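You operate a simulated robot arm through the tools that you are given. There is no shell and no other tool.

The job below is to be done with a simulated robot arm. You get a single attempt, and the scene is never put back.

## Task
Gauge both used segments on the trolley, put the depth gauge back and scrap the one with shallower grooves. Set down upright: depth gauge.

It is judged by the outcome, as a careful person would: the job done as asked, and still so three seconds after it is handed in. It fails if anything else is knocked over, pushed out of place, dropped, spilled or broken.

## Robot
A 6-joint arm with a two-finger gripper, fixed in place. Base frame: the origin is on the floor under the middle of its stand, x ahead of it, y to its left, z up. Units: cm, degrees, N and s.
With the tool pointing down near the work surface it reaches from about 12 to 68 cm from the base axis. Its first joint turns from -66.0 to 66.0 degrees. Payload 2.45 kg.
Tool frame: the origin (TCP) lies between the finger pads and is the grasp point; the fingertips stand 3 cm ahead of it; z points along the fingers, y is the line along which they close. The gripper opens to 10.6 cm; its body begins 7.9 cm behind the TCP.
Orientation is that of the tool frame in the base frame, as [roll, pitch, yaw] about the fixed x, y, z axes, in that order (R = Rz(yaw) Ry(pitch) Rx(roll)). With the fingers straight down and closing along the base's y, the tool's x points along the base's -x, its y along +y and its z along -z.

## Interface
- The arm moves only by the tool drive_tool. Its arguments are lists of equal length, an entry for each row: "claw": the finger opening in cm, from 0 to 10.6; "translation": the shift along the base's x, y, z in cm, a list of three; "dr": the turn, a rotation vector about the base's x, y, z in degrees, a list of three. In form: {"claw": [claw, ...], "translation": [[dx, dy, dz], ...], "dr": [[rx, ry, rz], ...]}. A call has 1 to 20 rows; each row is the pose to reach, as a shift and turn from the pose commanded when the call began. Each row takes 0.2 s and may step no farther than 5 cm and 8.6 degrees from the row before; otherwise, or with a gripper value out of range, the whole call is refused. A pose out of reach is approached as far as the arm can. The call stops where the force on the tool passes 40 N (or 10 N more than at its start, if that is more) or the arm is blocked; 0.2 s more then pass. The fingers move at their own pace (about 15.3 cm/s each) and stop on an object; they squeeze with about 23 N. The grip force told is the motor's: it shows also when the fingers shut on nothing. Time passes only in rows, and 0.2 s behind the last, so rows that repeat a pose let the fingers close. The reply holds the time, the measured pose of the TCP, the force on the tool along the base axes, the opening and the grip force, in the units named above and with some noise, with the torque about the TCP (base axes, N m) and any sound that the robot's microphone picked up.
- Cameras (640 x 400 px; columns grow to the right, rows downward): "scene" is fixed at [7.57, 45.09, 138.8]; the picture's right is [-0.36, -0.93, 0.00], its down [-0.66, 0.25, -0.70] and it looks along [0.66, -0.25, -0.71] (base axes); focal length 321 px, centre (320, 200). "wrist" rides on the gripper at [7.6, -0.2, -10.6] in the tool frame; the picture's right is [0.02, 1.00, 0.00], its down [-0.78, 0.02, -0.62] and it looks along [-0.62, 0.01, 0.78] (tool axes); focal length 247 px, centre (320, 200). There is no depth. A picture from a camera that has moved, and an enlarged one, comes with that camera's place and axes in the base frame and with its lens.
- camera(camera): a new picture of that camera. No time passes.
- close_up(camera, box): a new picture of the part [left, top, right, bottom] of that camera's present view, enlarged. No time passes.
- finish_job(): hands the job in; it is judged then, once.

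Places have to be worked out from the pictures, the camera data and where the tool is seen. Open the gripper and draw the arm clear of the work before you hand the job in, unless the task says otherwise.

The tools are called after "Emit:" as name(argument=value, ...) on one line, values as JSON. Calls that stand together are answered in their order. drive_tool: Moves the arm, as the interface text tells. Its arguments: {"type":"object","properties":{"claw":{"type":"array"},"translation":{"type":"array"},"dr":{"type":"array"}},"required":["claw","translation","dr"]} The other tools are called the same way: camera (camera) takes a picture; close_up (camera, box) takes an enlarged picture of a part of a camera's view; finish_job () hands the job in.

At the start:

```text
t: 0.0
eef_pos: [34.59, 13.44, 111.56]
orientation: [180.0, 0.0, -180.0]
ft_force: [-0.4, -0.2, -0.4]
ft_torque: [0.0, 0.02, 0.02]
grip_width: 10.59
gripper_force: 0.2
```

scene: 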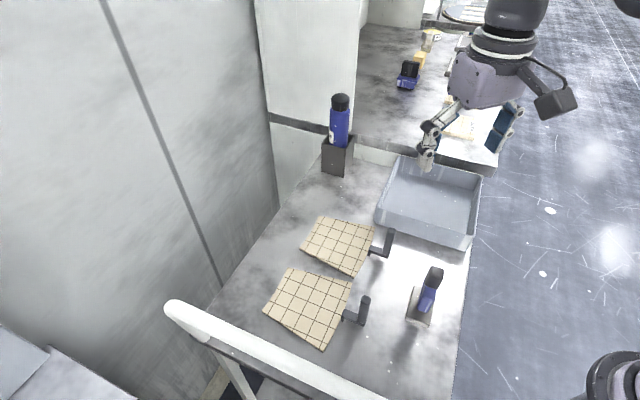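
wrist: 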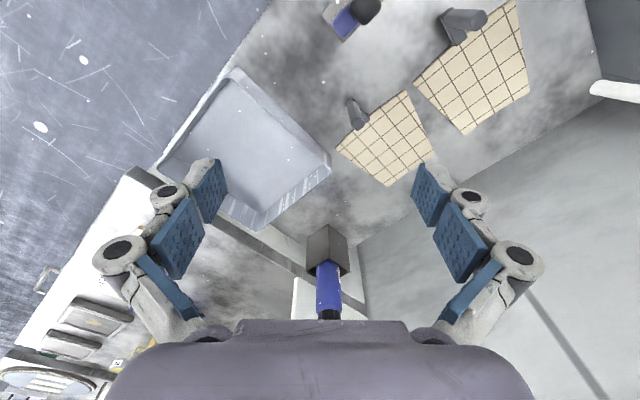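

I begin by looking closely at the scene: a trolley with two gridded segments, a blue bottle-like tool in a holder, a tray, and another blue tool. I take enlarged pictures.

Emit:
close_up(camera="scene", box=[240, 80, 480, 230])

Emit:
close_up(camera="scene", box=[240, 210, 480, 360])

Emit:
close_up(camera="scene", box=[360, 0, 520, 100])

Emit:
close_up(camera="wrist", box=[320, 0, 560, 150])

```text
2.67 times, centred on (360, 155) of scene
camera zoom: at [7.57, 45.09, 138.8], right [-0.36, -0.93, 0.0], down [-0.66, 0.25, -0.7], along [0.66, -0.25, -0.71], focal length 856 px, centre (213, 320)
```

zoom: 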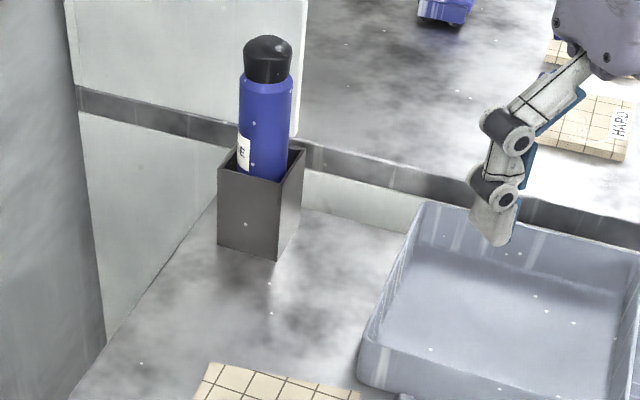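

```text
2.67 times, centred on (360, 285) of scene
camera zoom: at [7.57, 45.09, 138.8], right [-0.36, -0.93, 0.0], down [-0.66, 0.25, -0.7], along [0.66, -0.25, -0.71], focal length 856 px, centre (213, -27)
```

zoom: 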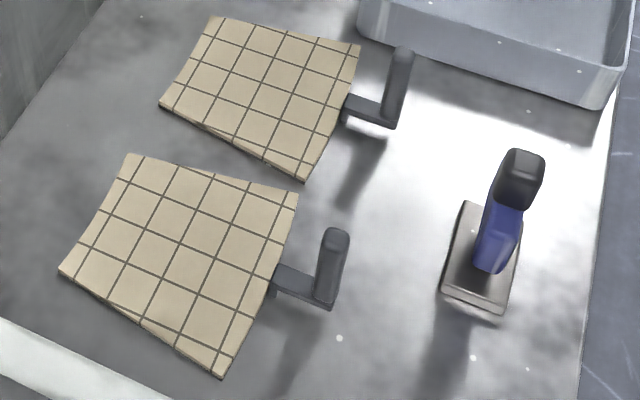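

```text
4.00 times, centred on (440, 50) of scene
camera zoom: at [7.57, 45.09, 138.8], right [-0.36, -0.93, 0.0], down [-0.66, 0.25, -0.7], along [0.66, -0.25, -0.71], focal length 1283 px, centre (-160, 800)
```

zoom: 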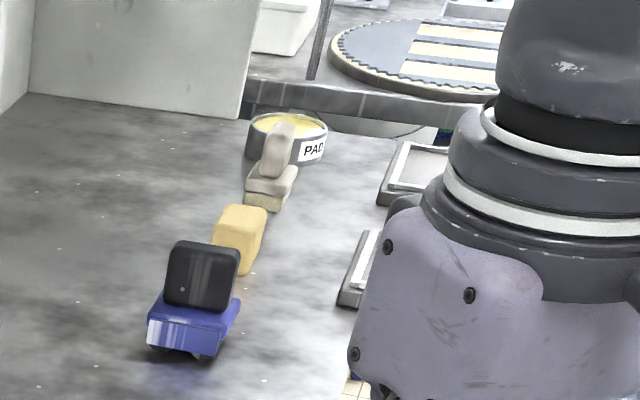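

```text
2.67 times, centred on (440, 75) of wrist
camera zoom: at [26.95, 13.27, 122.2], right [-0.02, 1.0, 0.0], down [0.78, 0.02, 0.62], along [0.62, 0.01, -0.78], focal length 659 px, centre (0, 533)
```

zoom: 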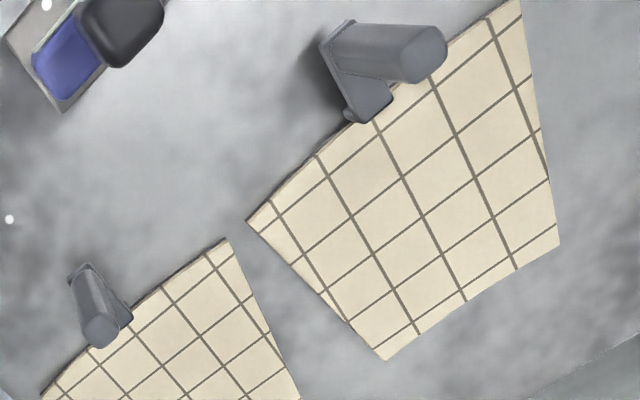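

The holder item has a label ending in "E", and I need to identify the depth gauge, the tray and the other tools. I zoom further before moving.

Emit:
close_up(camera="scene", box=[310, 80, 374, 120])

Emit:
close_up(camera="scene", box=[310, 120, 374, 180])

Emit:
close_up(camera="scene", box=[390, 255, 470, 335])

Emit:
close_up(camera="scene", box=[365, 145, 495, 255])

Emit:
close_up(camera="wrist", box=[280, 210, 380, 330])

Emit:
close_up(camera="wrist", box=[0, 260, 180, 400])

Emit:
close_up(camera="wrist", box=[160, 60, 340, 230])

```text
10.00 times, centred on (342, 100) of scene
camera zoom: at [7.57, 45.09, 138.8], right [-0.36, -0.93, 0.0], down [-0.66, 0.25, -0.7], along [0.66, -0.25, -0.71], focal length 3208 px, centre (100, 1200)
```

zoom: 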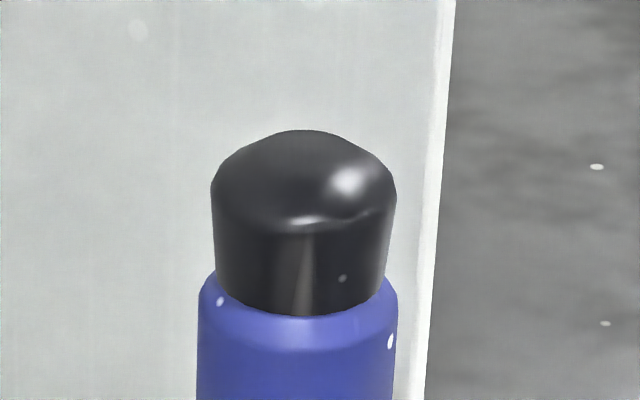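

```text
6.67 times, centred on (342, 150) of scene
camera zoom: at [7.57, 45.09, 138.8], right [-0.36, -0.93, 0.0], down [-0.66, 0.25, -0.7], along [0.66, -0.25, -0.71], focal length 2139 px, centre (173, 533)
```

zoom: 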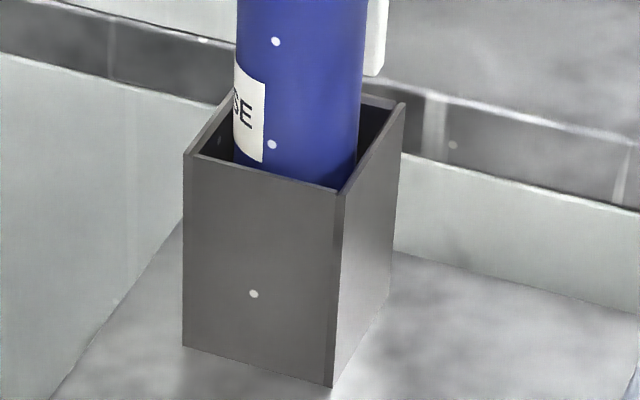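

```text
5.00 times, centred on (430, 295) of scene
camera zoom: at [7.57, 45.09, 138.8], right [-0.36, -0.93, 0.0], down [-0.66, 0.25, -0.7], along [0.66, -0.25, -0.71], focal length 1604 px, centre (-230, -275)
```

zoom: 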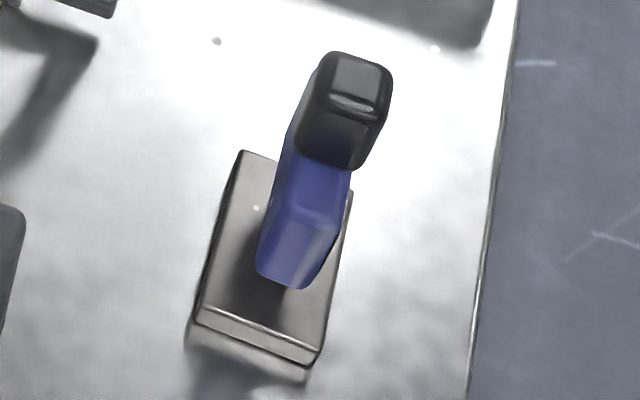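

```text
3.64 times, centred on (430, 200) of scene
camera zoom: at [7.57, 45.09, 138.8], right [-0.36, -0.93, 0.0], down [-0.66, 0.25, -0.7], along [0.66, -0.25, -0.71], focal length 1166 px, centre (-80, 200)
```

zoom: 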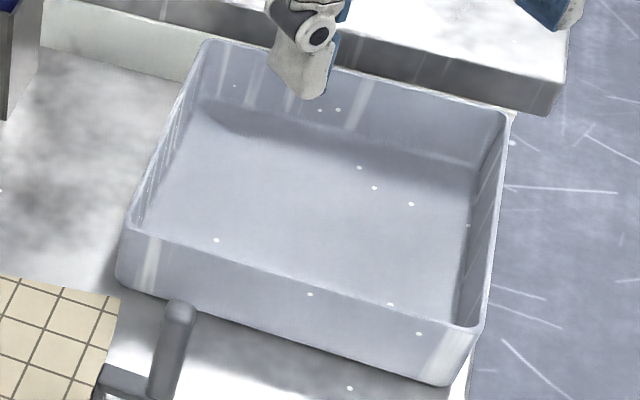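

```text
3.33 times, centred on (330, 270) of wrist
camera zoom: at [26.95, 13.27, 122.2], right [-0.02, 1.0, 0.0], down [0.78, 0.02, 0.62], along [0.62, 0.01, -0.78], focal length 823 px, centre (287, -33)
```

zoom: 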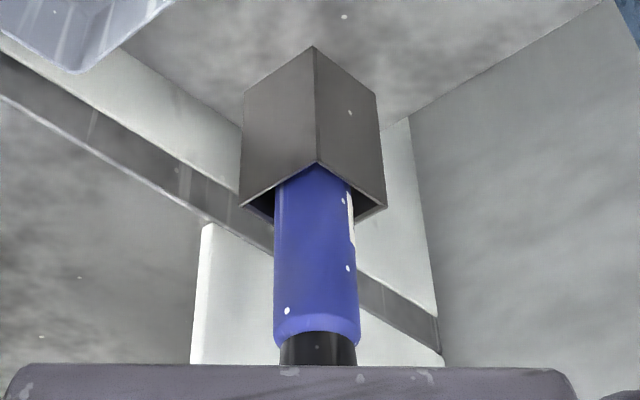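

```text
2.86 times, centred on (90, 330) of wrist
camera zoom: at [26.95, 13.27, 122.2], right [-0.02, 1.0, 0.0], down [0.78, 0.02, 0.62], along [0.62, 0.01, -0.78], focal length 706 px, centre (977, -171)
```

zoom: 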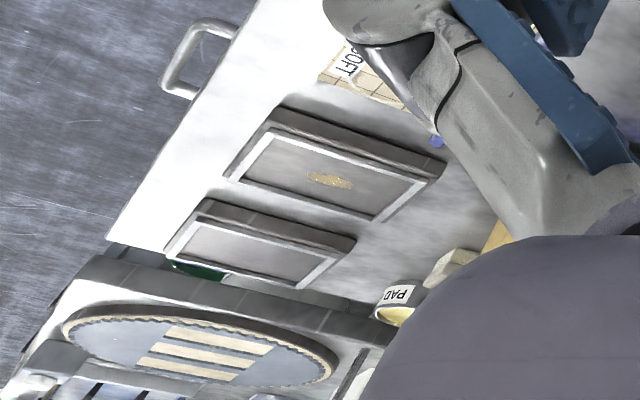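

```text
2.35 times, centred on (250, 145) of wrist
camera zoom: at [26.95, 13.27, 122.2], right [-0.02, 1.0, 0.0], down [0.78, 0.02, 0.62], along [0.62, 0.01, -0.78], focal length 581 px, centre (485, 329)
```

zoom: 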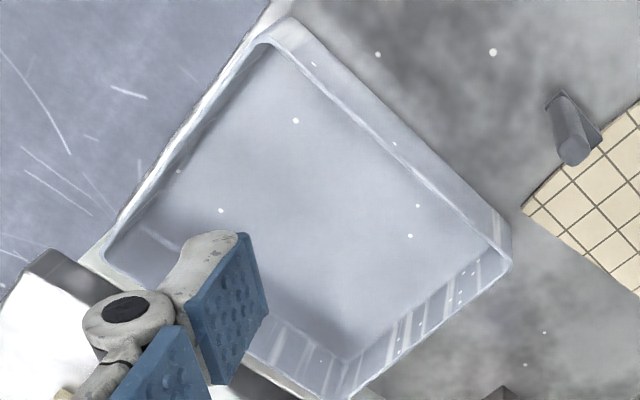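

The item in the holder reads "…SE" (a rinse bottle), so the blue/black tool on the steel block near (28, 17) should be the depth gauge, and the grey tray around (50, 1) may be the scrap bin. I retract the arm a bit to get a better wrist view of the gauge and segments.

Emit:
drive_tool(claw=[10.6, 10.6, 10.6, 10.6], translation=[[-4, 0, 0], [-8, 0, 0], [-12, 1, 0], [-14, 2, 0]], dr=[[0, 0, 0], [0, 0, 0], [0, 0, 0], [0, 0, 0]])

Emit:
camera(camera="wrist")

Emit:
camera(camera="scene")

```text
t: 1.0
eef_pos: [20.59, 15.37, 111.56]
orientation: [-179.9, 0.0, 179.9]
ft_force: [-0.3, -1.3, -0.3]
ft_torque: [-0.01, -0.02, 0.0]
grip_width: 10.59
gripper_force: 0.1
```

```text
taken
camera wrist: at [12.92, 15.22, 122.19], right [-0.02, 1.0, 0.0], down [0.78, 0.02, 0.62], along [0.62, 0.01, -0.78], focal length 247 px, centre (320, 200)
```

wrist: 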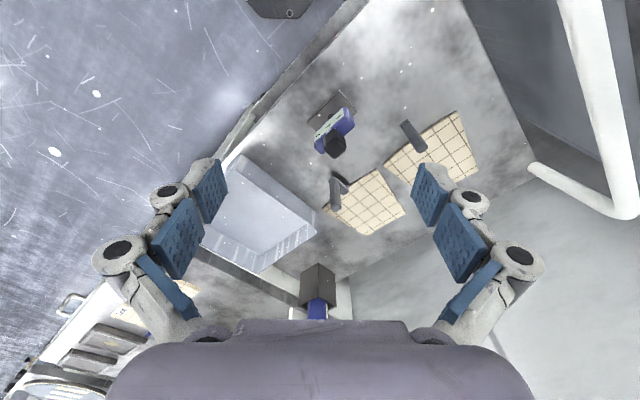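

```text
taken
```

scene: 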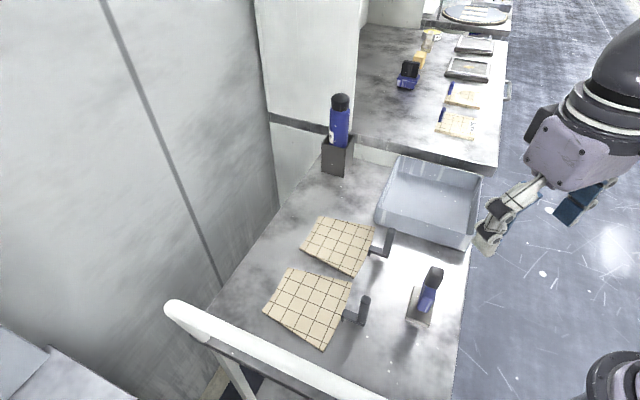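

The gauge is now in wrist view, and it shows a pale face, likely a display, facing the robot. I zoom in on it, on the segments and on the tray.

Emit:
close_up(camera="wrist", box=[290, 80, 370, 170])

Emit:
close_up(camera="wrist", box=[320, 90, 500, 240])

Emit:
close_up(camera="scene", box=[380, 20, 520, 150])

Emit:
close_up(camera="wrist", box=[190, 140, 330, 280])

```text
4.44 times, centred on (330, 125) of wrist
camera zoom: at [12.92, 15.22, 122.19], right [-0.02, 1.0, 0.0], down [0.78, 0.02, 0.62], along [0.62, 0.01, -0.78], focal length 1098 px, centre (276, 533)
```

zoom: 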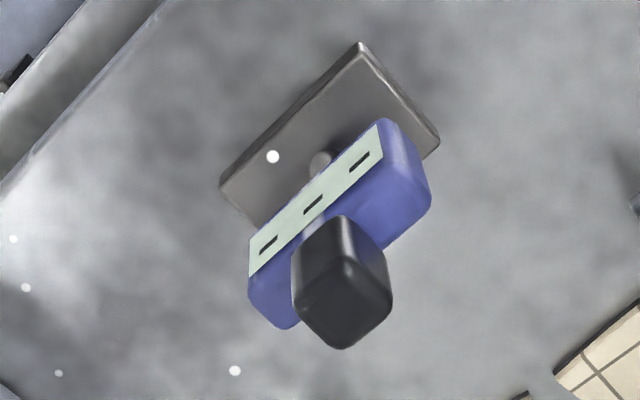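

```text
2.67 times, centred on (410, 165) of wrist
camera zoom: at [12.92, 15.22, 122.19], right [-0.02, 1.0, 0.0], down [0.78, 0.02, 0.62], along [0.62, 0.01, -0.78], focal length 659 px, centre (80, 293)
```

zoom: 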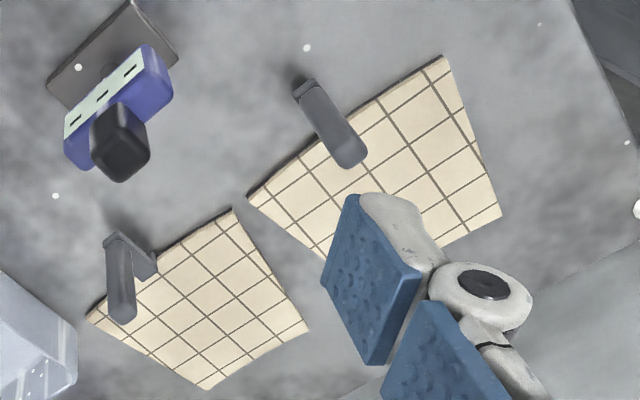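

```text
3.08 times, centred on (450, 85) of scene
camera zoom: at [7.57, 45.09, 138.8], right [-0.36, -0.93, 0.0], down [-0.66, 0.25, -0.7], along [0.66, -0.25, -0.71], focal length 987 px, centre (-80, 554)
```

zoom: 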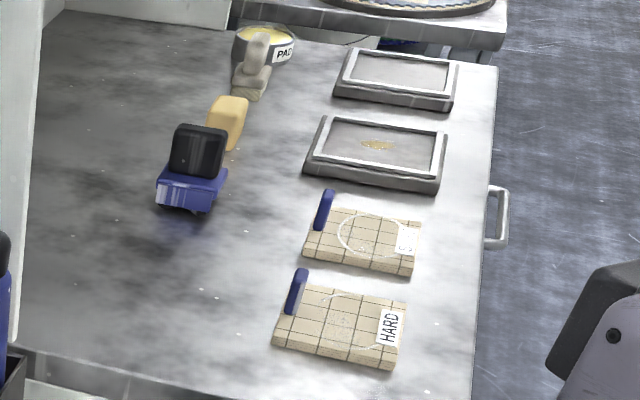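

```text
2.86 times, centred on (260, 210) of wrist
camera zoom: at [12.92, 15.22, 122.19], right [-0.02, 1.0, 0.0], down [0.78, 0.02, 0.62], along [0.62, 0.01, -0.78], focal length 706 px, centre (491, 171)
```

zoom: 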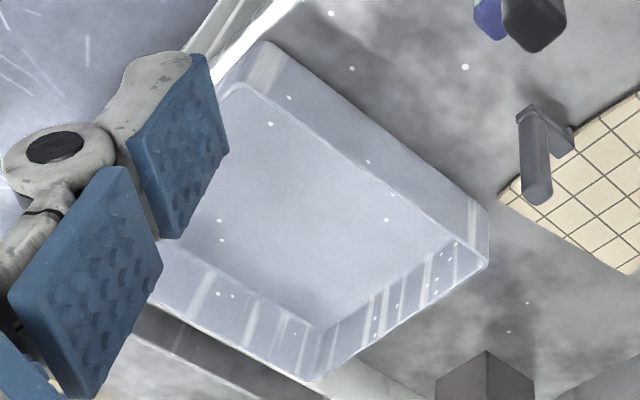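

The gauge is a T-shaped tool with a pale display (showing "- - -") facing the robot and a black handle on top, standing on a steel foot plate centred near (27.6, 17.2), with everything turned 45°. I rotate the tool by +45° so the wrist camera faces the display, and hover above the gauge.

Emit:
drive_tool(claw=[10.6, 10.6, 10.6, 10.6, 10.6, 10.6, 10.6], translation=[[1, 0.3, 0], [2, 0.6, -1], [3, 0.9, -2], [4, 1.2, -3], [5, 1.5, -4], [6, 1.7, -5], [7, 1.8, -5.5]], dr=[[0, 0, 7.5], [0, 0, 15], [0, 0, 22.5], [0, 0, 30], [0, 0, 37.5], [0, 0, 45], [0, 0, 45]])

Emit:
camera(camera="wrist")

Emit:
camera(camera="scene")

```text
t: 2.6
eef_pos: [27.71, 17.23, 105.93]
orientation: [180.0, 0.0, -134.9]
ft_force: [0.2, -0.6, 0.5]
ft_torque: [-0.01, 0.0, 0.03]
grip_width: 10.56
gripper_force: 0.0
```

```text
taken
camera wrist: at [22.31, 11.65, 116.59], right [-0.72, 0.69, 0.0], down [0.54, 0.57, 0.62], along [0.43, 0.45, -0.78], focal length 247 px, centre (320, 200)
```

wrist: 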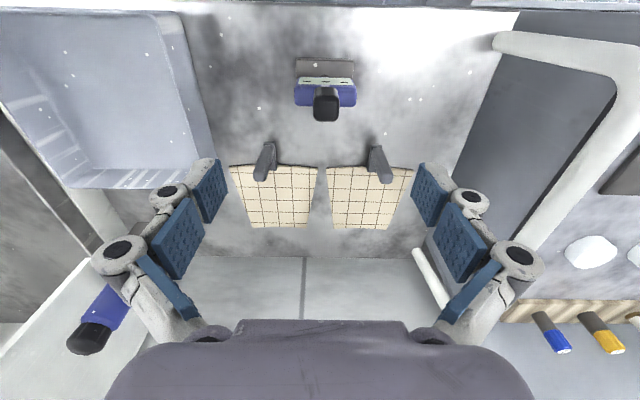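

```text
taken
```

scene: 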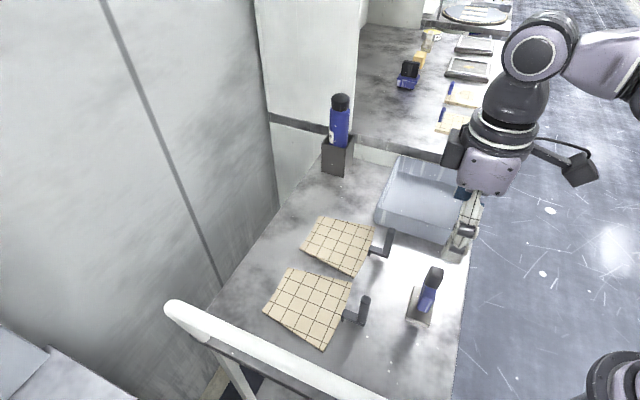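

The view is now aligned with the trolley. I zoom on the gauge and segments, and look at other areas for bins.

Emit:
close_up(camera="wrist", box=[280, 45, 370, 130])

Emit:
close_up(camera="wrist", box=[220, 130, 420, 240])

Emit:
close_up(camera="wrist", box=[0, 0, 220, 200])

Emit:
close_up(camera="wrist", box=[480, 120, 640, 370])

```text
4.71 times, centred on (325, 88) of wrist
camera zoom: at [22.31, 11.65, 116.59], right [-0.72, 0.69, 0.0], down [0.54, 0.57, 0.62], along [0.43, 0.45, -0.78], focal length 1162 px, centre (296, 729)
```

zoom: 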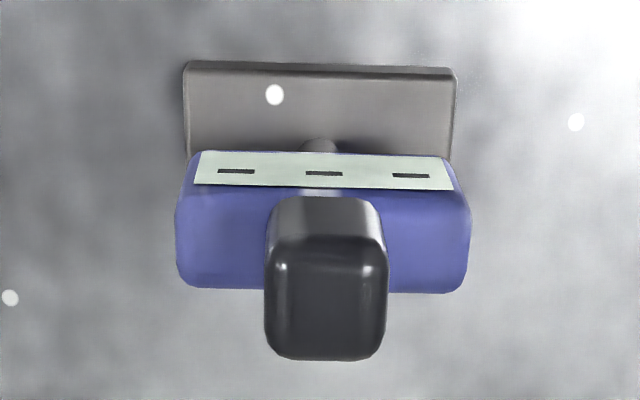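

```text
3.20 times, centred on (320, 185) of wrist
camera zoom: at [22.31, 11.65, 116.59], right [-0.72, 0.69, 0.0], down [0.54, 0.57, 0.62], along [0.43, 0.45, -0.78], focal length 790 px, centre (320, 248)
```

zoom: 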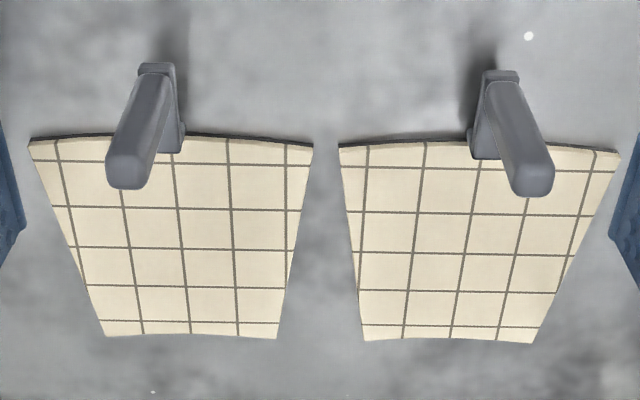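

```text
2.00 times, centred on (110, 100) of wrist
camera zoom: at [22.31, 11.65, 116.59], right [-0.72, 0.69, 0.0], down [0.54, 0.57, 0.62], along [0.43, 0.45, -0.78], focal length 494 px, centre (740, 400)
```

zoom: 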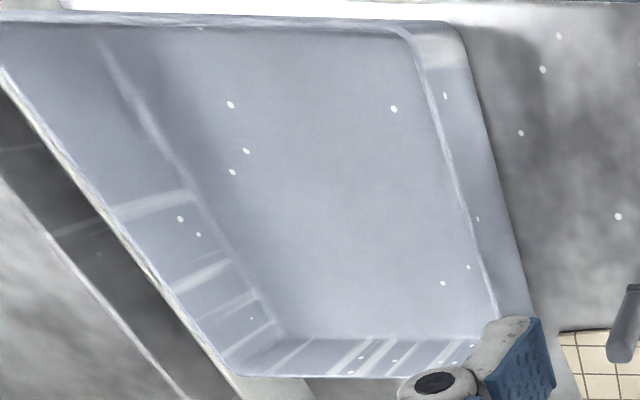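

```text
1.60 times, centred on (560, 245) of wrist
camera zoom: at [22.31, 11.65, 116.59], right [-0.72, 0.69, 0.0], down [0.54, 0.57, 0.62], along [0.43, 0.45, -0.78], focal length 395 px, centre (-64, 128)
```

zoom: 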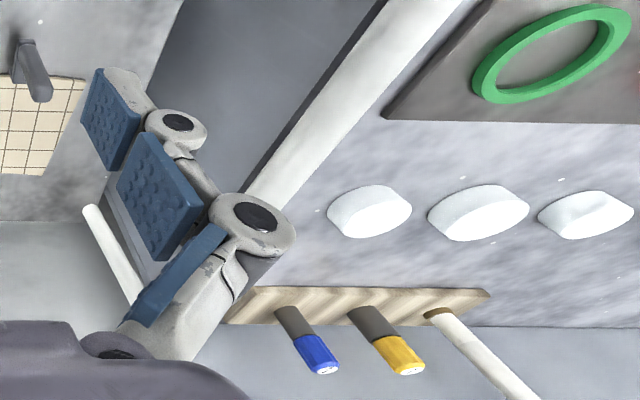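

Gauge handle top is judged at about (27.1, 17.5, 94.5). I center above it and descend to TCP z≈100 (fingertips ≈97, still above the handle) for a closer look.

Emit:
drive_tool(claw=[10.6, 10.6, 10.6], translation=[[-0.3, 0.1, -2], [-0.6, 0.2, -4], [-0.6, 0.2, -5.5]], dr=[[0, 0, 0], [0, 0, 0], [0, 0, 0]])

Emit:
camera(camera="wrist")

Emit:
close_up(camera="wrist", box=[260, 0, 390, 150])

Emit:
close_up(camera="scene", box=[380, 190, 500, 340])

```text
t: 3.4
eef_pos: [27.09, 17.47, 100.63]
orientation: [180.0, 0.0, -134.9]
ft_force: [-0.1, 1.2, 0.1]
ft_torque: [-0.02, 0.02, 0.03]
grip_width: 10.58
gripper_force: 0.0
```

```text
taken
camera wrist: at [21.74, 11.96, 111.14], right [-0.72, 0.69, 0.0], down [0.54, 0.57, 0.62], along [0.43, 0.45, -0.78], focal length 247 px, centre (320, 200)
```

wrist: 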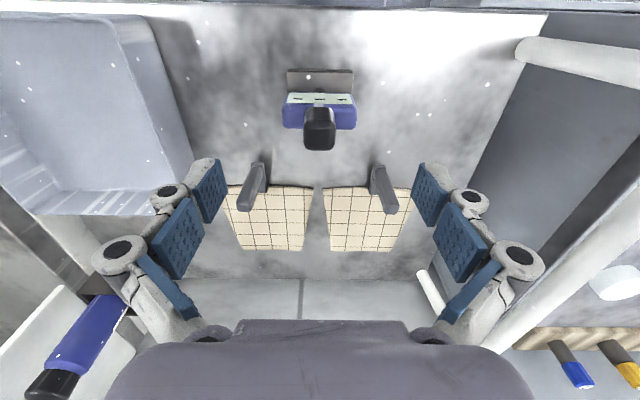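

```text
2.67 times, centred on (325, 75) of wrist
camera zoom: at [21.74, 11.96, 111.14], right [-0.72, 0.69, 0.0], down [0.54, 0.57, 0.62], along [0.43, 0.45, -0.78], focal length 659 px, centre (307, 533)
```

zoom: 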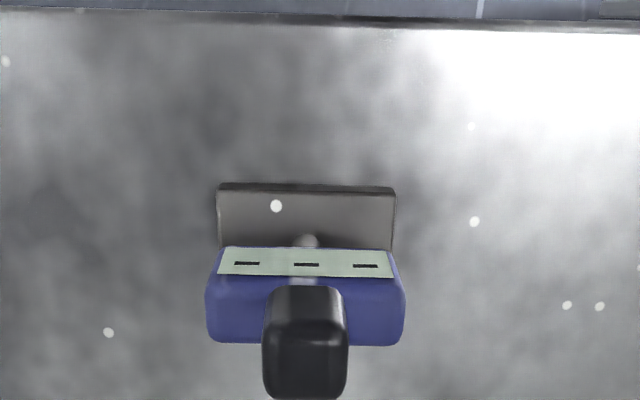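

```text
2.67 times, centred on (440, 265) of scene
camera zoom: at [7.57, 45.09, 138.8], right [-0.36, -0.93, 0.0], down [-0.66, 0.25, -0.7], along [0.66, -0.25, -0.71], focal length 856 px, centre (0, 27)
```

zoom: 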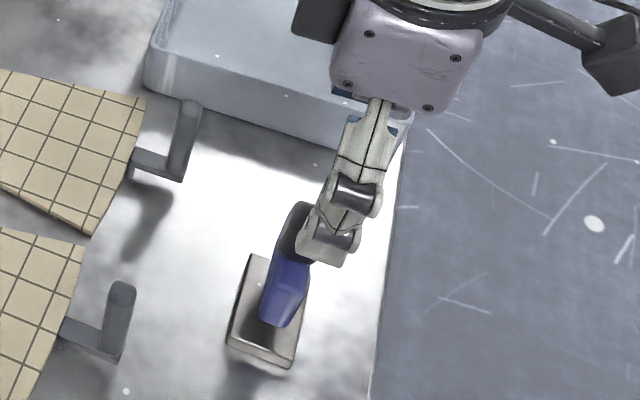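

Triangulating the two wrist views: handle spans z≈90.6–94, blue body top ≈90.5, centred on the tool. I descend to TCP z≈94.2 (fingertips ≈91.2, above the blue body) and check.

Emit:
drive_tool(claw=[10.6, 8.0, 6.0], translation=[[0, 0, -3], [0, 0, -5.5], [0, 0, -6.3]], dr=[[0, 0, 0], [0, 0, 0], [0, 0, 0]])

Emit:
camera(camera="wrist")

Emit:
close_up(camera="wrist", box=[220, 60, 420, 240])

Emit:
close_up(camera="scene", box=[380, 220, 480, 330])

```text
t: 4.2
eef_pos: [27.15, 17.52, 94.44]
orientation: [-179.9, 0.0, -134.9]
ft_force: [0.1, 0.1, 0.6]
ft_torque: [-0.02, -0.02, 0.03]
grip_width: 6.0
gripper_force: 0.0
```

```text
taken
camera wrist: at [21.82, 12.0, 104.97], right [-0.72, 0.69, 0.0], down [0.54, 0.57, 0.62], along [0.43, 0.45, -0.78], focal length 247 px, centre (320, 200)
```

wrist: 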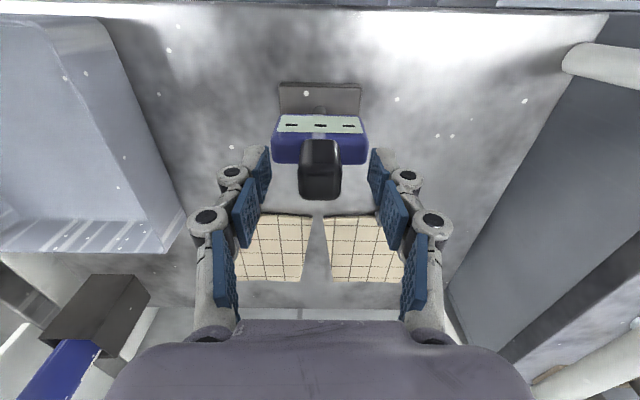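

```text
2.22 times, centred on (320, 150) of wrist
camera zoom: at [21.82, 12.0, 104.97], right [-0.72, 0.69, 0.0], down [0.54, 0.57, 0.62], along [0.43, 0.45, -0.78], focal length 549 px, centre (320, 311)
```

zoom: 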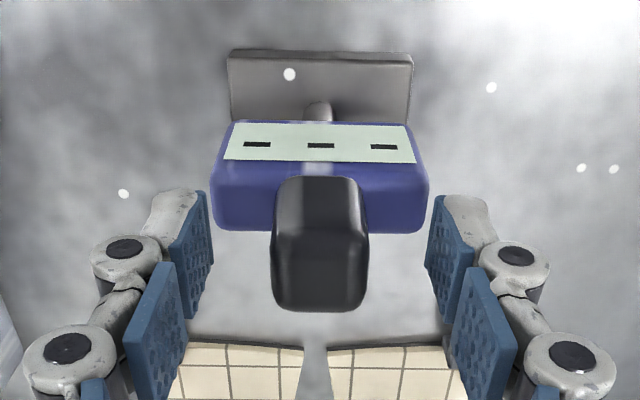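

```text
3.64 times, centred on (430, 275) of scene
camera zoom: at [7.57, 45.09, 138.8], right [-0.36, -0.93, 0.0], down [-0.66, 0.25, -0.7], along [0.66, -0.25, -0.71], focal length 1166 px, centre (-80, -73)
```

zoom: 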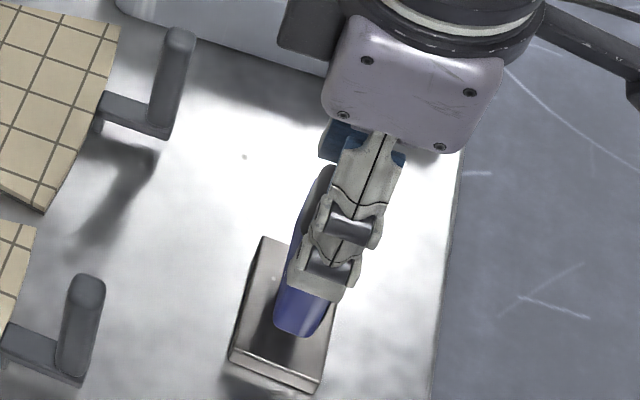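

The handle sits centred between the finger pads, with fingertips just above the blue body. I close the gripper on the handle.

Emit:
drive_tool(claw=[4.0, 1.0, 1.0, 1.0], translation=[[0, 0, 0], [0, 0, 0], [0, 0, 0], [0, 0, 0]], dr=[[0, 0, 0], [0, 0, 0], [0, 0, 0], [0, 0, 0]])

Emit:
camera(camera="wrist")

Emit:
close_up(camera="wrist", box=[220, 60, 420, 240])

```text
t: 5.2
eef_pos: [27.24, 17.57, 94.37]
orientation: [180.0, 0.0, -134.9]
ft_force: [1.2, -0.6, 1.2]
ft_torque: [-0.03, 0.0, 0.03]
grip_width: 2.37
gripper_force: 23.0
```

```text
taken
camera wrist: at [21.82, 12.0, 105.0], right [-0.72, 0.69, 0.0], down [0.54, 0.57, 0.62], along [0.43, 0.45, -0.78], focal length 247 px, centre (320, 200)
```

wrist: 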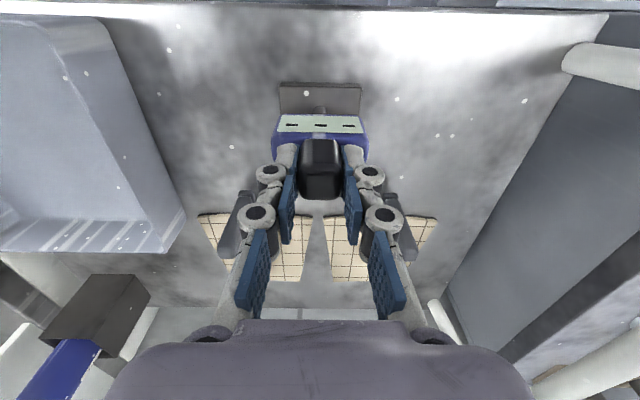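

```text
2.22 times, centred on (320, 150) of wrist
camera zoom: at [21.82, 12.0, 105.0], right [-0.72, 0.69, 0.0], down [0.54, 0.57, 0.62], along [0.43, 0.45, -0.78], focal length 549 px, centre (320, 311)
```

zoom: 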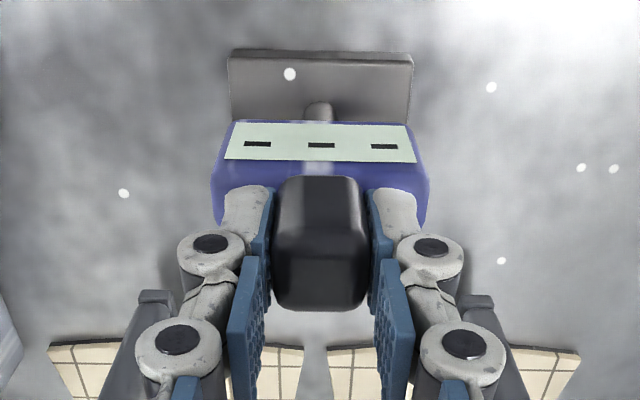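

The grip holds at 2.37 cm with 23 N. I lift by 4 cm and check whether the foot plate comes along.

Emit:
drive_tool(claw=[1.0, 1.0, 1.0, 1.0], translation=[[0, 0, 0.7], [0, 0, 1.8], [0, 0, 3], [0, 0, 4]], dr=[[0, 0, 0], [0, 0, 0], [0, 0, 0], [0, 0, 0]])

Emit:
camera(camera="wrist")

Emit:
close_up(camera="wrist", box=[220, 20, 420, 180])

Emit:
close_up(camera="scene", box=[380, 190, 500, 340])

```text
t: 6.2
eef_pos: [27.23, 17.55, 98.45]
orientation: [179.9, -0.1, -134.9]
ft_force: [-0.2, 0.1, -2.4]
ft_torque: [0.01, -0.02, 0.01]
grip_width: 2.36
gripper_force: 23.3
```

```text
taken
camera wrist: at [21.78, 11.96, 109.0], right [-0.72, 0.69, 0.0], down [0.54, 0.57, 0.62], along [0.43, 0.45, -0.78], focal length 247 px, centre (320, 200)
```

wrist: 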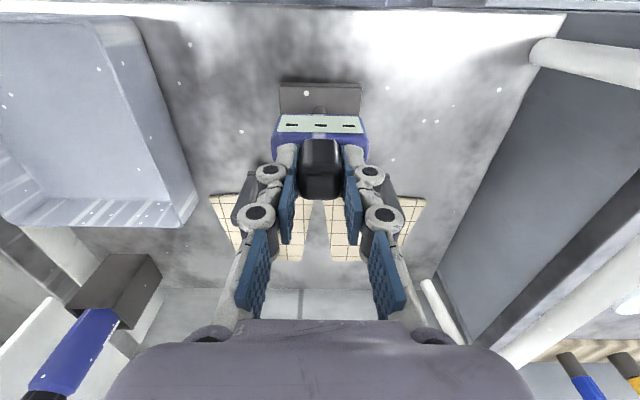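

```text
2.50 times, centred on (320, 100) of wrist
camera zoom: at [21.78, 11.96, 109.0], right [-0.72, 0.69, 0.0], down [0.54, 0.57, 0.62], along [0.43, 0.45, -0.78], focal length 617 px, centre (320, 450)
```

zoom: 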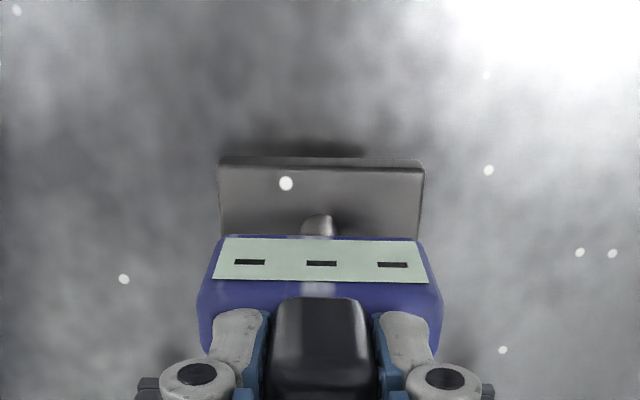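

```text
2.67 times, centred on (440, 265) of scene
camera zoom: at [7.57, 45.09, 138.8], right [-0.36, -0.93, 0.0], down [-0.66, 0.25, -0.7], along [0.66, -0.25, -0.71], focal length 856 px, centre (0, 27)
```

zoom: 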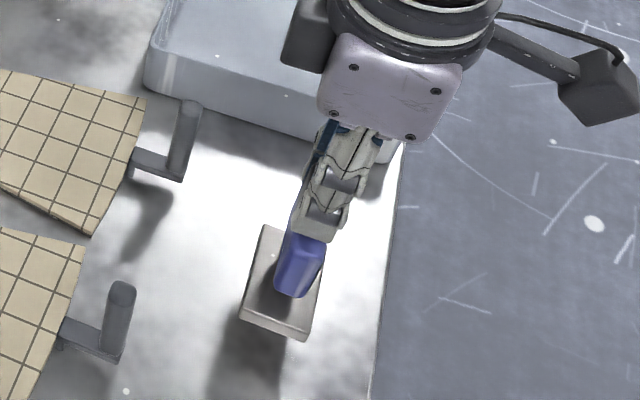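

The foot plate is part of the gauge (weight ≈2.4 N), so it measures with its foot flat on the pad. I raise it well above the handle posts and carry it over the tray-side segment (A), centred about (47.2, 26.4).

Emit:
drive_tool(claw=[1, 1, 1, 1, 1, 1, 1, 1, 1, 1, 1, 1], translation=[[0, 0, 2], [0, 0, 5], [0, 0, 8], [1, 0.5, 9.5], [3.5, 1.6, 9.5], [6.5, 2.9, 9.5], [9.5, 4.2, 9.5], [12.5, 5.5, 9.5], [15.5, 6.8, 9.5], [18, 8, 9.5], [19.5, 8.6, 9.5], [19.9, 8.8, 9.5]], dr=[[0, 0, 0], [0, 0, 0], [0, 0, 0], [0, 0, 0], [0, 0, 0], [0, 0, 0], [0, 0, 0], [0, 0, 0], [0, 0, 0], [0, 0, 0], [0, 0, 0], [0, 0, 0]])

Emit:
camera(camera="wrist")

Emit:
camera(camera="scene")

```text
t: 8.8
eef_pos: [46.92, 26.33, 107.8]
orientation: [180.0, 0.0, -135.0]
ft_force: [0.1, -0.2, -3.0]
ft_torque: [-0.05, 0.02, 0.0]
grip_width: 2.34
gripper_force: 23.5
```

```text
taken
camera wrist: at [41.54, 20.68, 118.3], right [-0.72, 0.69, 0.0], down [0.54, 0.57, 0.62], along [0.43, 0.45, -0.78], focal length 247 px, centre (320, 200)
```

wrist: 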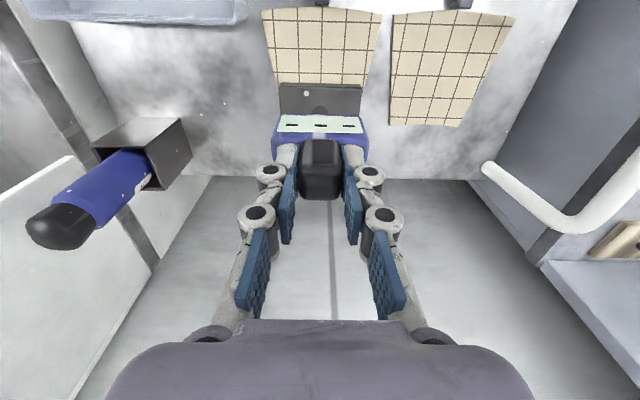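

```text
taken
```

scene: 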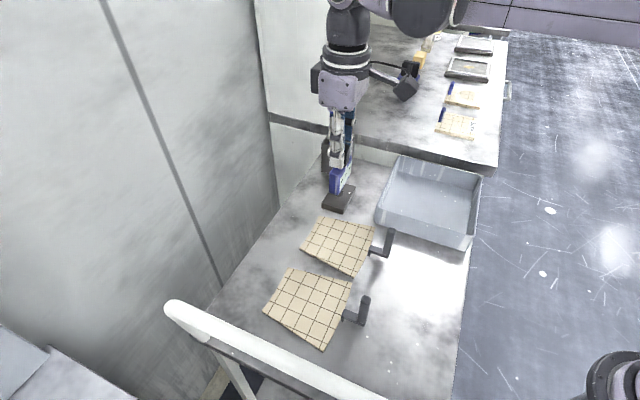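

Gauge is above segment A's far half. I zoom on the segment grid to locate the groove lines precisely relative to the gauge.

Emit:
close_up(camera="wrist", box=[250, 0, 390, 90])

Emit:
close_up(camera="scene", box=[280, 150, 420, 290])

Emit:
close_up(camera="wrist", box=[380, 0, 520, 130])

```text
4.44 times, centred on (320, 45) of wrist
camera zoom: at [41.54, 20.68, 118.3], right [-0.72, 0.69, 0.0], down [0.54, 0.57, 0.62], along [0.43, 0.45, -0.78], focal length 1098 px, centre (320, 889)
```

zoom: 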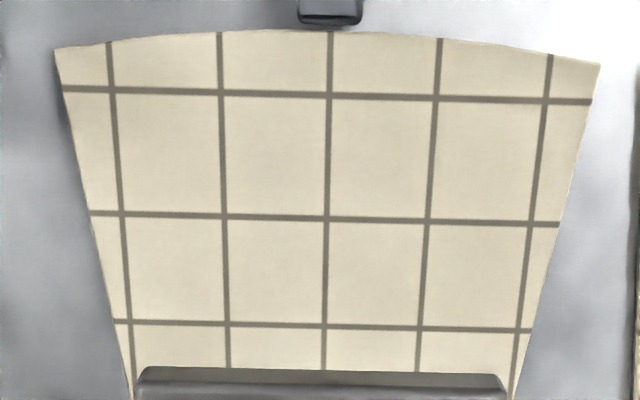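

```text
2.86 times, centred on (350, 220) of scene
camera zoom: at [7.57, 45.09, 138.8], right [-0.36, -0.93, 0.0], down [-0.66, 0.25, -0.7], along [0.66, -0.25, -0.71], focal length 917 px, centre (234, 143)
```

zoom: 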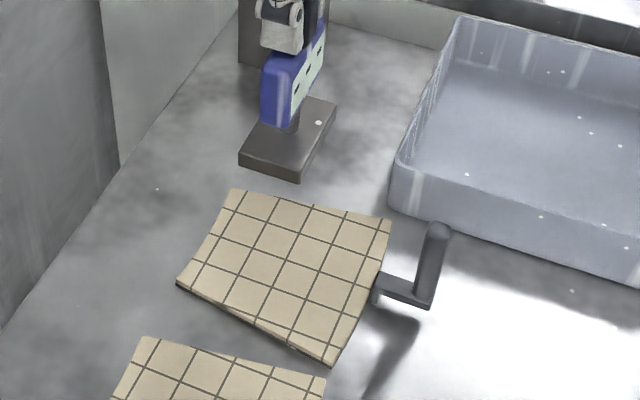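

```text
3.08 times, centred on (450, 65) of wrist
camera zoom: at [41.54, 20.68, 118.3], right [-0.72, 0.69, 0.0], down [0.54, 0.57, 0.62], along [0.43, 0.45, -0.78], focal length 760 px, centre (-80, 615)
```

zoom: 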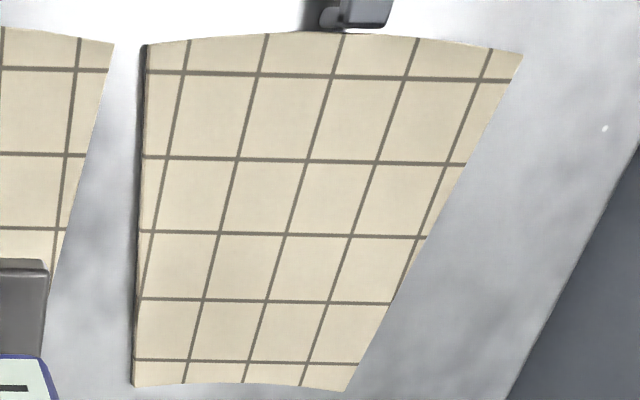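

From the zoom, segment A's grooves run at v≈45.65/48.46/51.25 (pitch ≈2.8), with a crossing near (46.6, 25.9) at the middle. I move over that crossing and descend to TCP z≈97 (foot ≈2 cm above the pad).

Emit:
drive_tool(claw=[1, 1, 1, 1, 1, 1], translation=[[-0.34, -0.43, -1.5], [-0.34, -0.43, -4], [-0.34, -0.43, -7], [-0.34, -0.43, -9.5], [-0.34, -0.43, -10.8], [-0.34, -0.43, -10.8]], dr=[[0, 0, 0], [0, 0, 0], [0, 0, 0], [0, 0, 0], [0, 0, 0], [0, 0, 0]])

Emit:
camera(camera="wrist")

Emit:
close_up(camera="wrist", box=[220, 10, 420, 150])

Emit:
close_up(camera="scene", box=[280, 150, 420, 290])

```text
t: 10.2
eef_pos: [46.47, 25.86, 97.0]
orientation: [180.0, -0.1, -135.0]
ft_force: [-0.3, 0.2, -1.4]
ft_torque: [-0.03, -0.01, 0.0]
grip_width: 2.34
gripper_force: 22.5
```

```text
taken
camera wrist: at [41.21, 20.32, 107.54], right [-0.72, 0.69, 0.0], down [0.54, 0.57, 0.62], along [0.43, 0.45, -0.78], focal length 247 px, centre (320, 200)
```

wrist: 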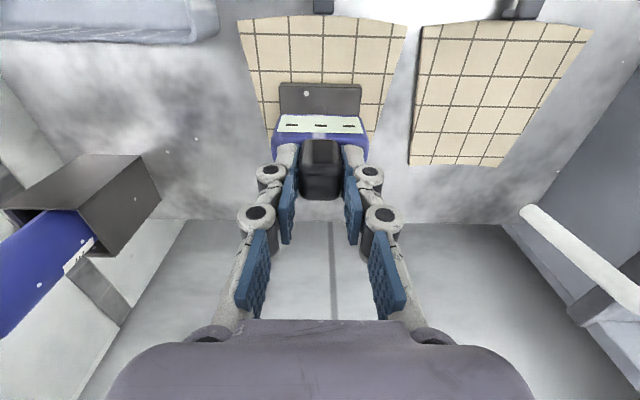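

```text
2.86 times, centred on (320, 80) of wrist
camera zoom: at [41.21, 20.32, 107.54], right [-0.72, 0.69, 0.0], down [0.54, 0.57, 0.62], along [0.43, 0.45, -0.78], focal length 706 px, centre (320, 543)
```

zoom: 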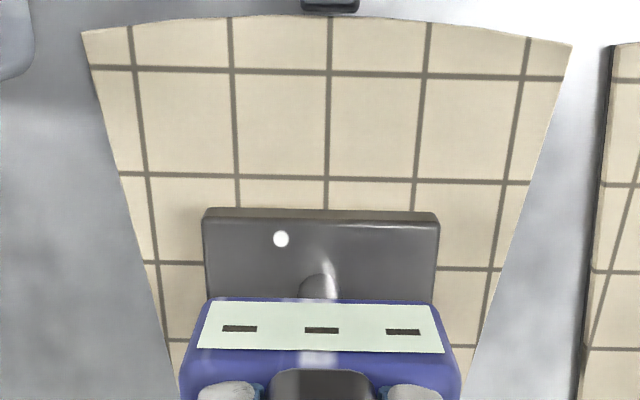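

```text
2.86 times, centred on (350, 220) of scene
camera zoom: at [7.57, 45.09, 138.8], right [-0.36, -0.93, 0.0], down [-0.66, 0.25, -0.7], along [0.66, -0.25, -0.71], focal length 917 px, centre (234, 143)
```

zoom: 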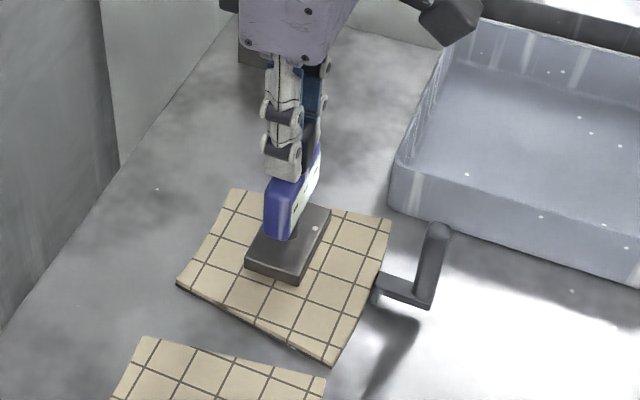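

The foot hovers about 2 cm above the pad centre with groove lines on both sides. I lower slowly, watching force and display.

Emit:
drive_tool(claw=[1, 1, 1, 1, 1], translation=[[0, 0, -0.5], [0, 0, -1.0], [0, 0, -1.3], [0, 0, -1.5], [0, 0, -1.6]], dr=[[0, 0, 0], [0, 0, 0], [0, 0, 0], [0, 0, 0], [0, 0, 0]])

Emit:
close_up(camera="wrist", box=[220, 10, 420, 150])

Emit:
close_up(camera="scene", box=[310, 190, 390, 270])

```text
t: 11.4
eef_pos: [46.77, 25.74, 95.35]
orientation: [-179.9, 0.0, -135.0]
ft_force: [0.5, 0.2, -1.2]
ft_torque: [0.0, 0.0, -0.02]
grip_width: 2.35
gripper_force: 22.9
```

```text
2.86 times, centred on (320, 80) of wrist
camera zoom: at [41.34, 20.29, 106.03], right [-0.72, 0.69, 0.0], down [0.54, 0.57, 0.62], along [0.43, 0.45, -0.78], focal length 706 px, centre (320, 543)
```

zoom: 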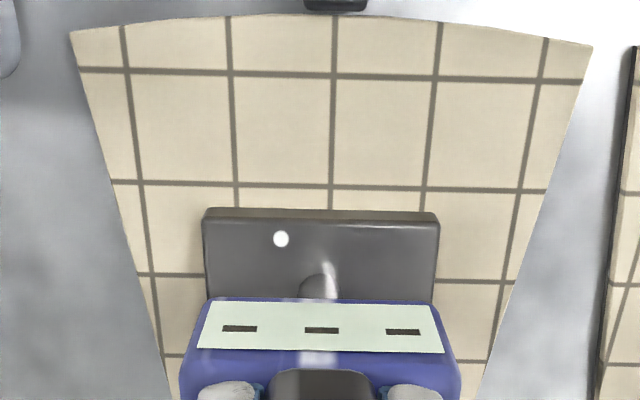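

```text
5.00 times, centred on (350, 230) of scene
camera zoom: at [7.57, 45.09, 138.8], right [-0.36, -0.93, 0.0], down [-0.66, 0.25, -0.7], along [0.66, -0.25, -0.71], focal length 1604 px, centre (170, 50)
```

zoom: 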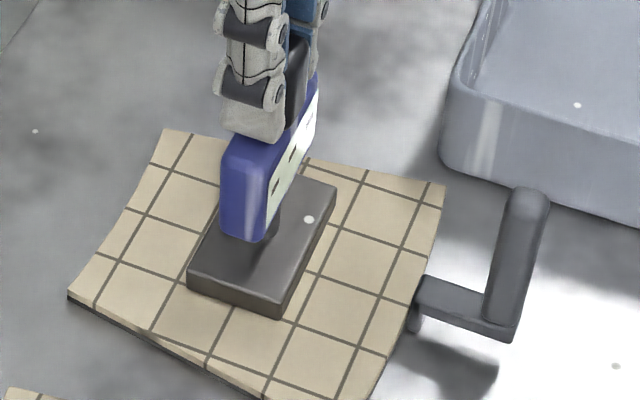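

No contact yet at z=95.35 and the display still shows dashes. I continue down in small steps.

Emit:
drive_tool(claw=[1, 1, 1, 1], translation=[[0, 0, -0.1], [0, 0, -0.2], [0, 0, -0.3], [0, 0, -0.35]], dr=[[0, 0, 0], [0, 0, 0], [0, 0, 0], [0, 0, 0]])

Emit:
close_up(camera="wrist", box=[220, 10, 420, 150])

Emit:
close_up(camera="scene", box=[310, 190, 390, 270])

```text
t: 12.4
eef_pos: [46.65, 25.82, 95.02]
orientation: [-180.0, 0.1, -134.9]
ft_force: [3.2, -0.6, 17.7]
ft_torque: [0.02, -0.15, -0.02]
grip_width: 2.37
gripper_force: 22.8
```

```text
2.86 times, centred on (320, 80) of wrist
camera zoom: at [41.28, 20.24, 105.66], right [-0.72, 0.69, 0.0], down [0.54, 0.57, 0.62], along [0.43, 0.45, -0.78], focal length 706 px, centre (320, 543)
```

zoom: 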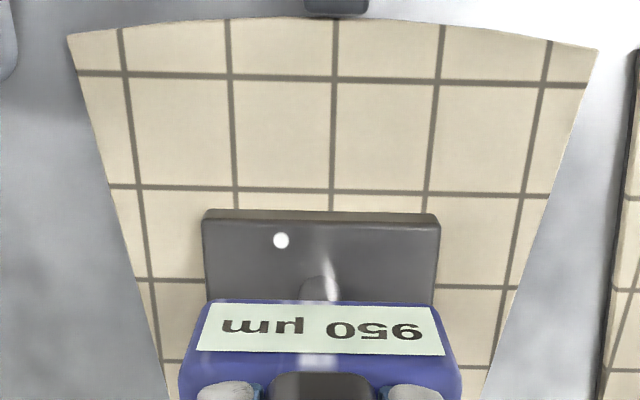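

```text
5.00 times, centred on (350, 230) of scene
camera zoom: at [7.55, 45.07, 138.8], right [-0.36, -0.93, 0.0], down [-0.66, 0.25, -0.7], along [0.66, -0.25, -0.71], focal length 1604 px, centre (170, 50)
```

zoom: 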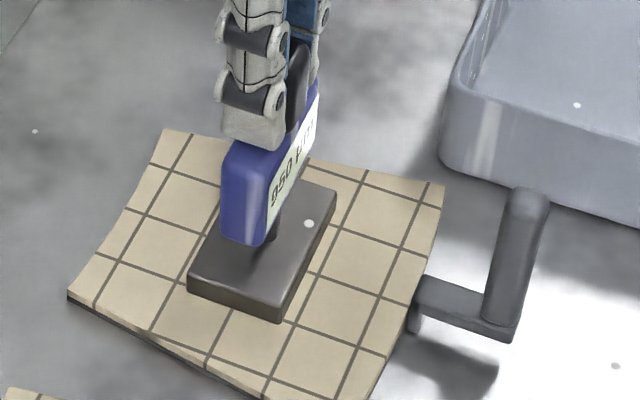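

Contact at z≈95.0 (about 18 N) and the display lit up. I zoom on the display to read it unambiguously (it is upside-down in the wrist view).

Emit:
close_up(camera="wrist", box=[270, 105, 370, 145])

Emit:
close_up(camera="scene", box=[334, 205, 358, 220])

Emit:
close_up(camera="scene", box=[325, 195, 365, 225])

```text
6.40 times, centred on (320, 125) of wrist
camera zoom: at [41.28, 20.24, 105.66], right [-0.72, 0.69, 0.0], down [0.54, 0.57, 0.62], along [0.43, 0.45, -0.78], focal length 1581 px, centre (320, 680)
```

zoom: 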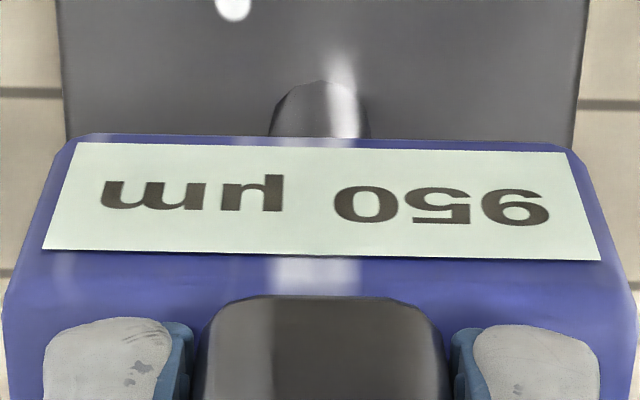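

```text
16.00 times, centred on (346, 212) of scene
camera zoom: at [7.55, 45.07, 138.8], right [-0.36, -0.93, 0.0], down [-0.66, 0.25, -0.7], along [0.66, -0.25, -0.71], focal length 5133 px, centre (-96, 0)
```

zoom: 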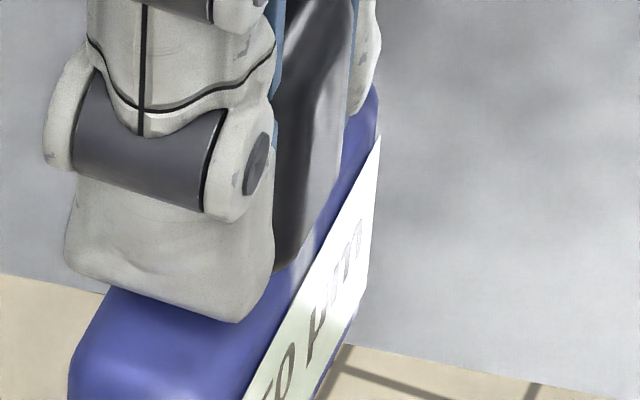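

```text
13.33 times, centred on (345, 210) of scene
camera zoom: at [7.55, 45.07, 138.8], right [-0.36, -0.93, 0.0], down [-0.66, 0.25, -0.7], along [0.66, -0.25, -0.71], focal length 4277 px, centre (-13, 67)
```

zoom: 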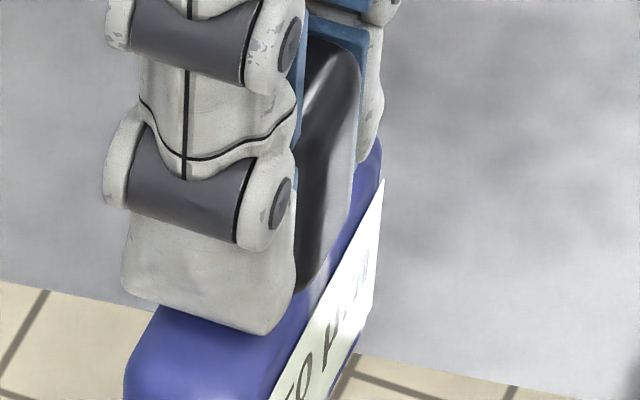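

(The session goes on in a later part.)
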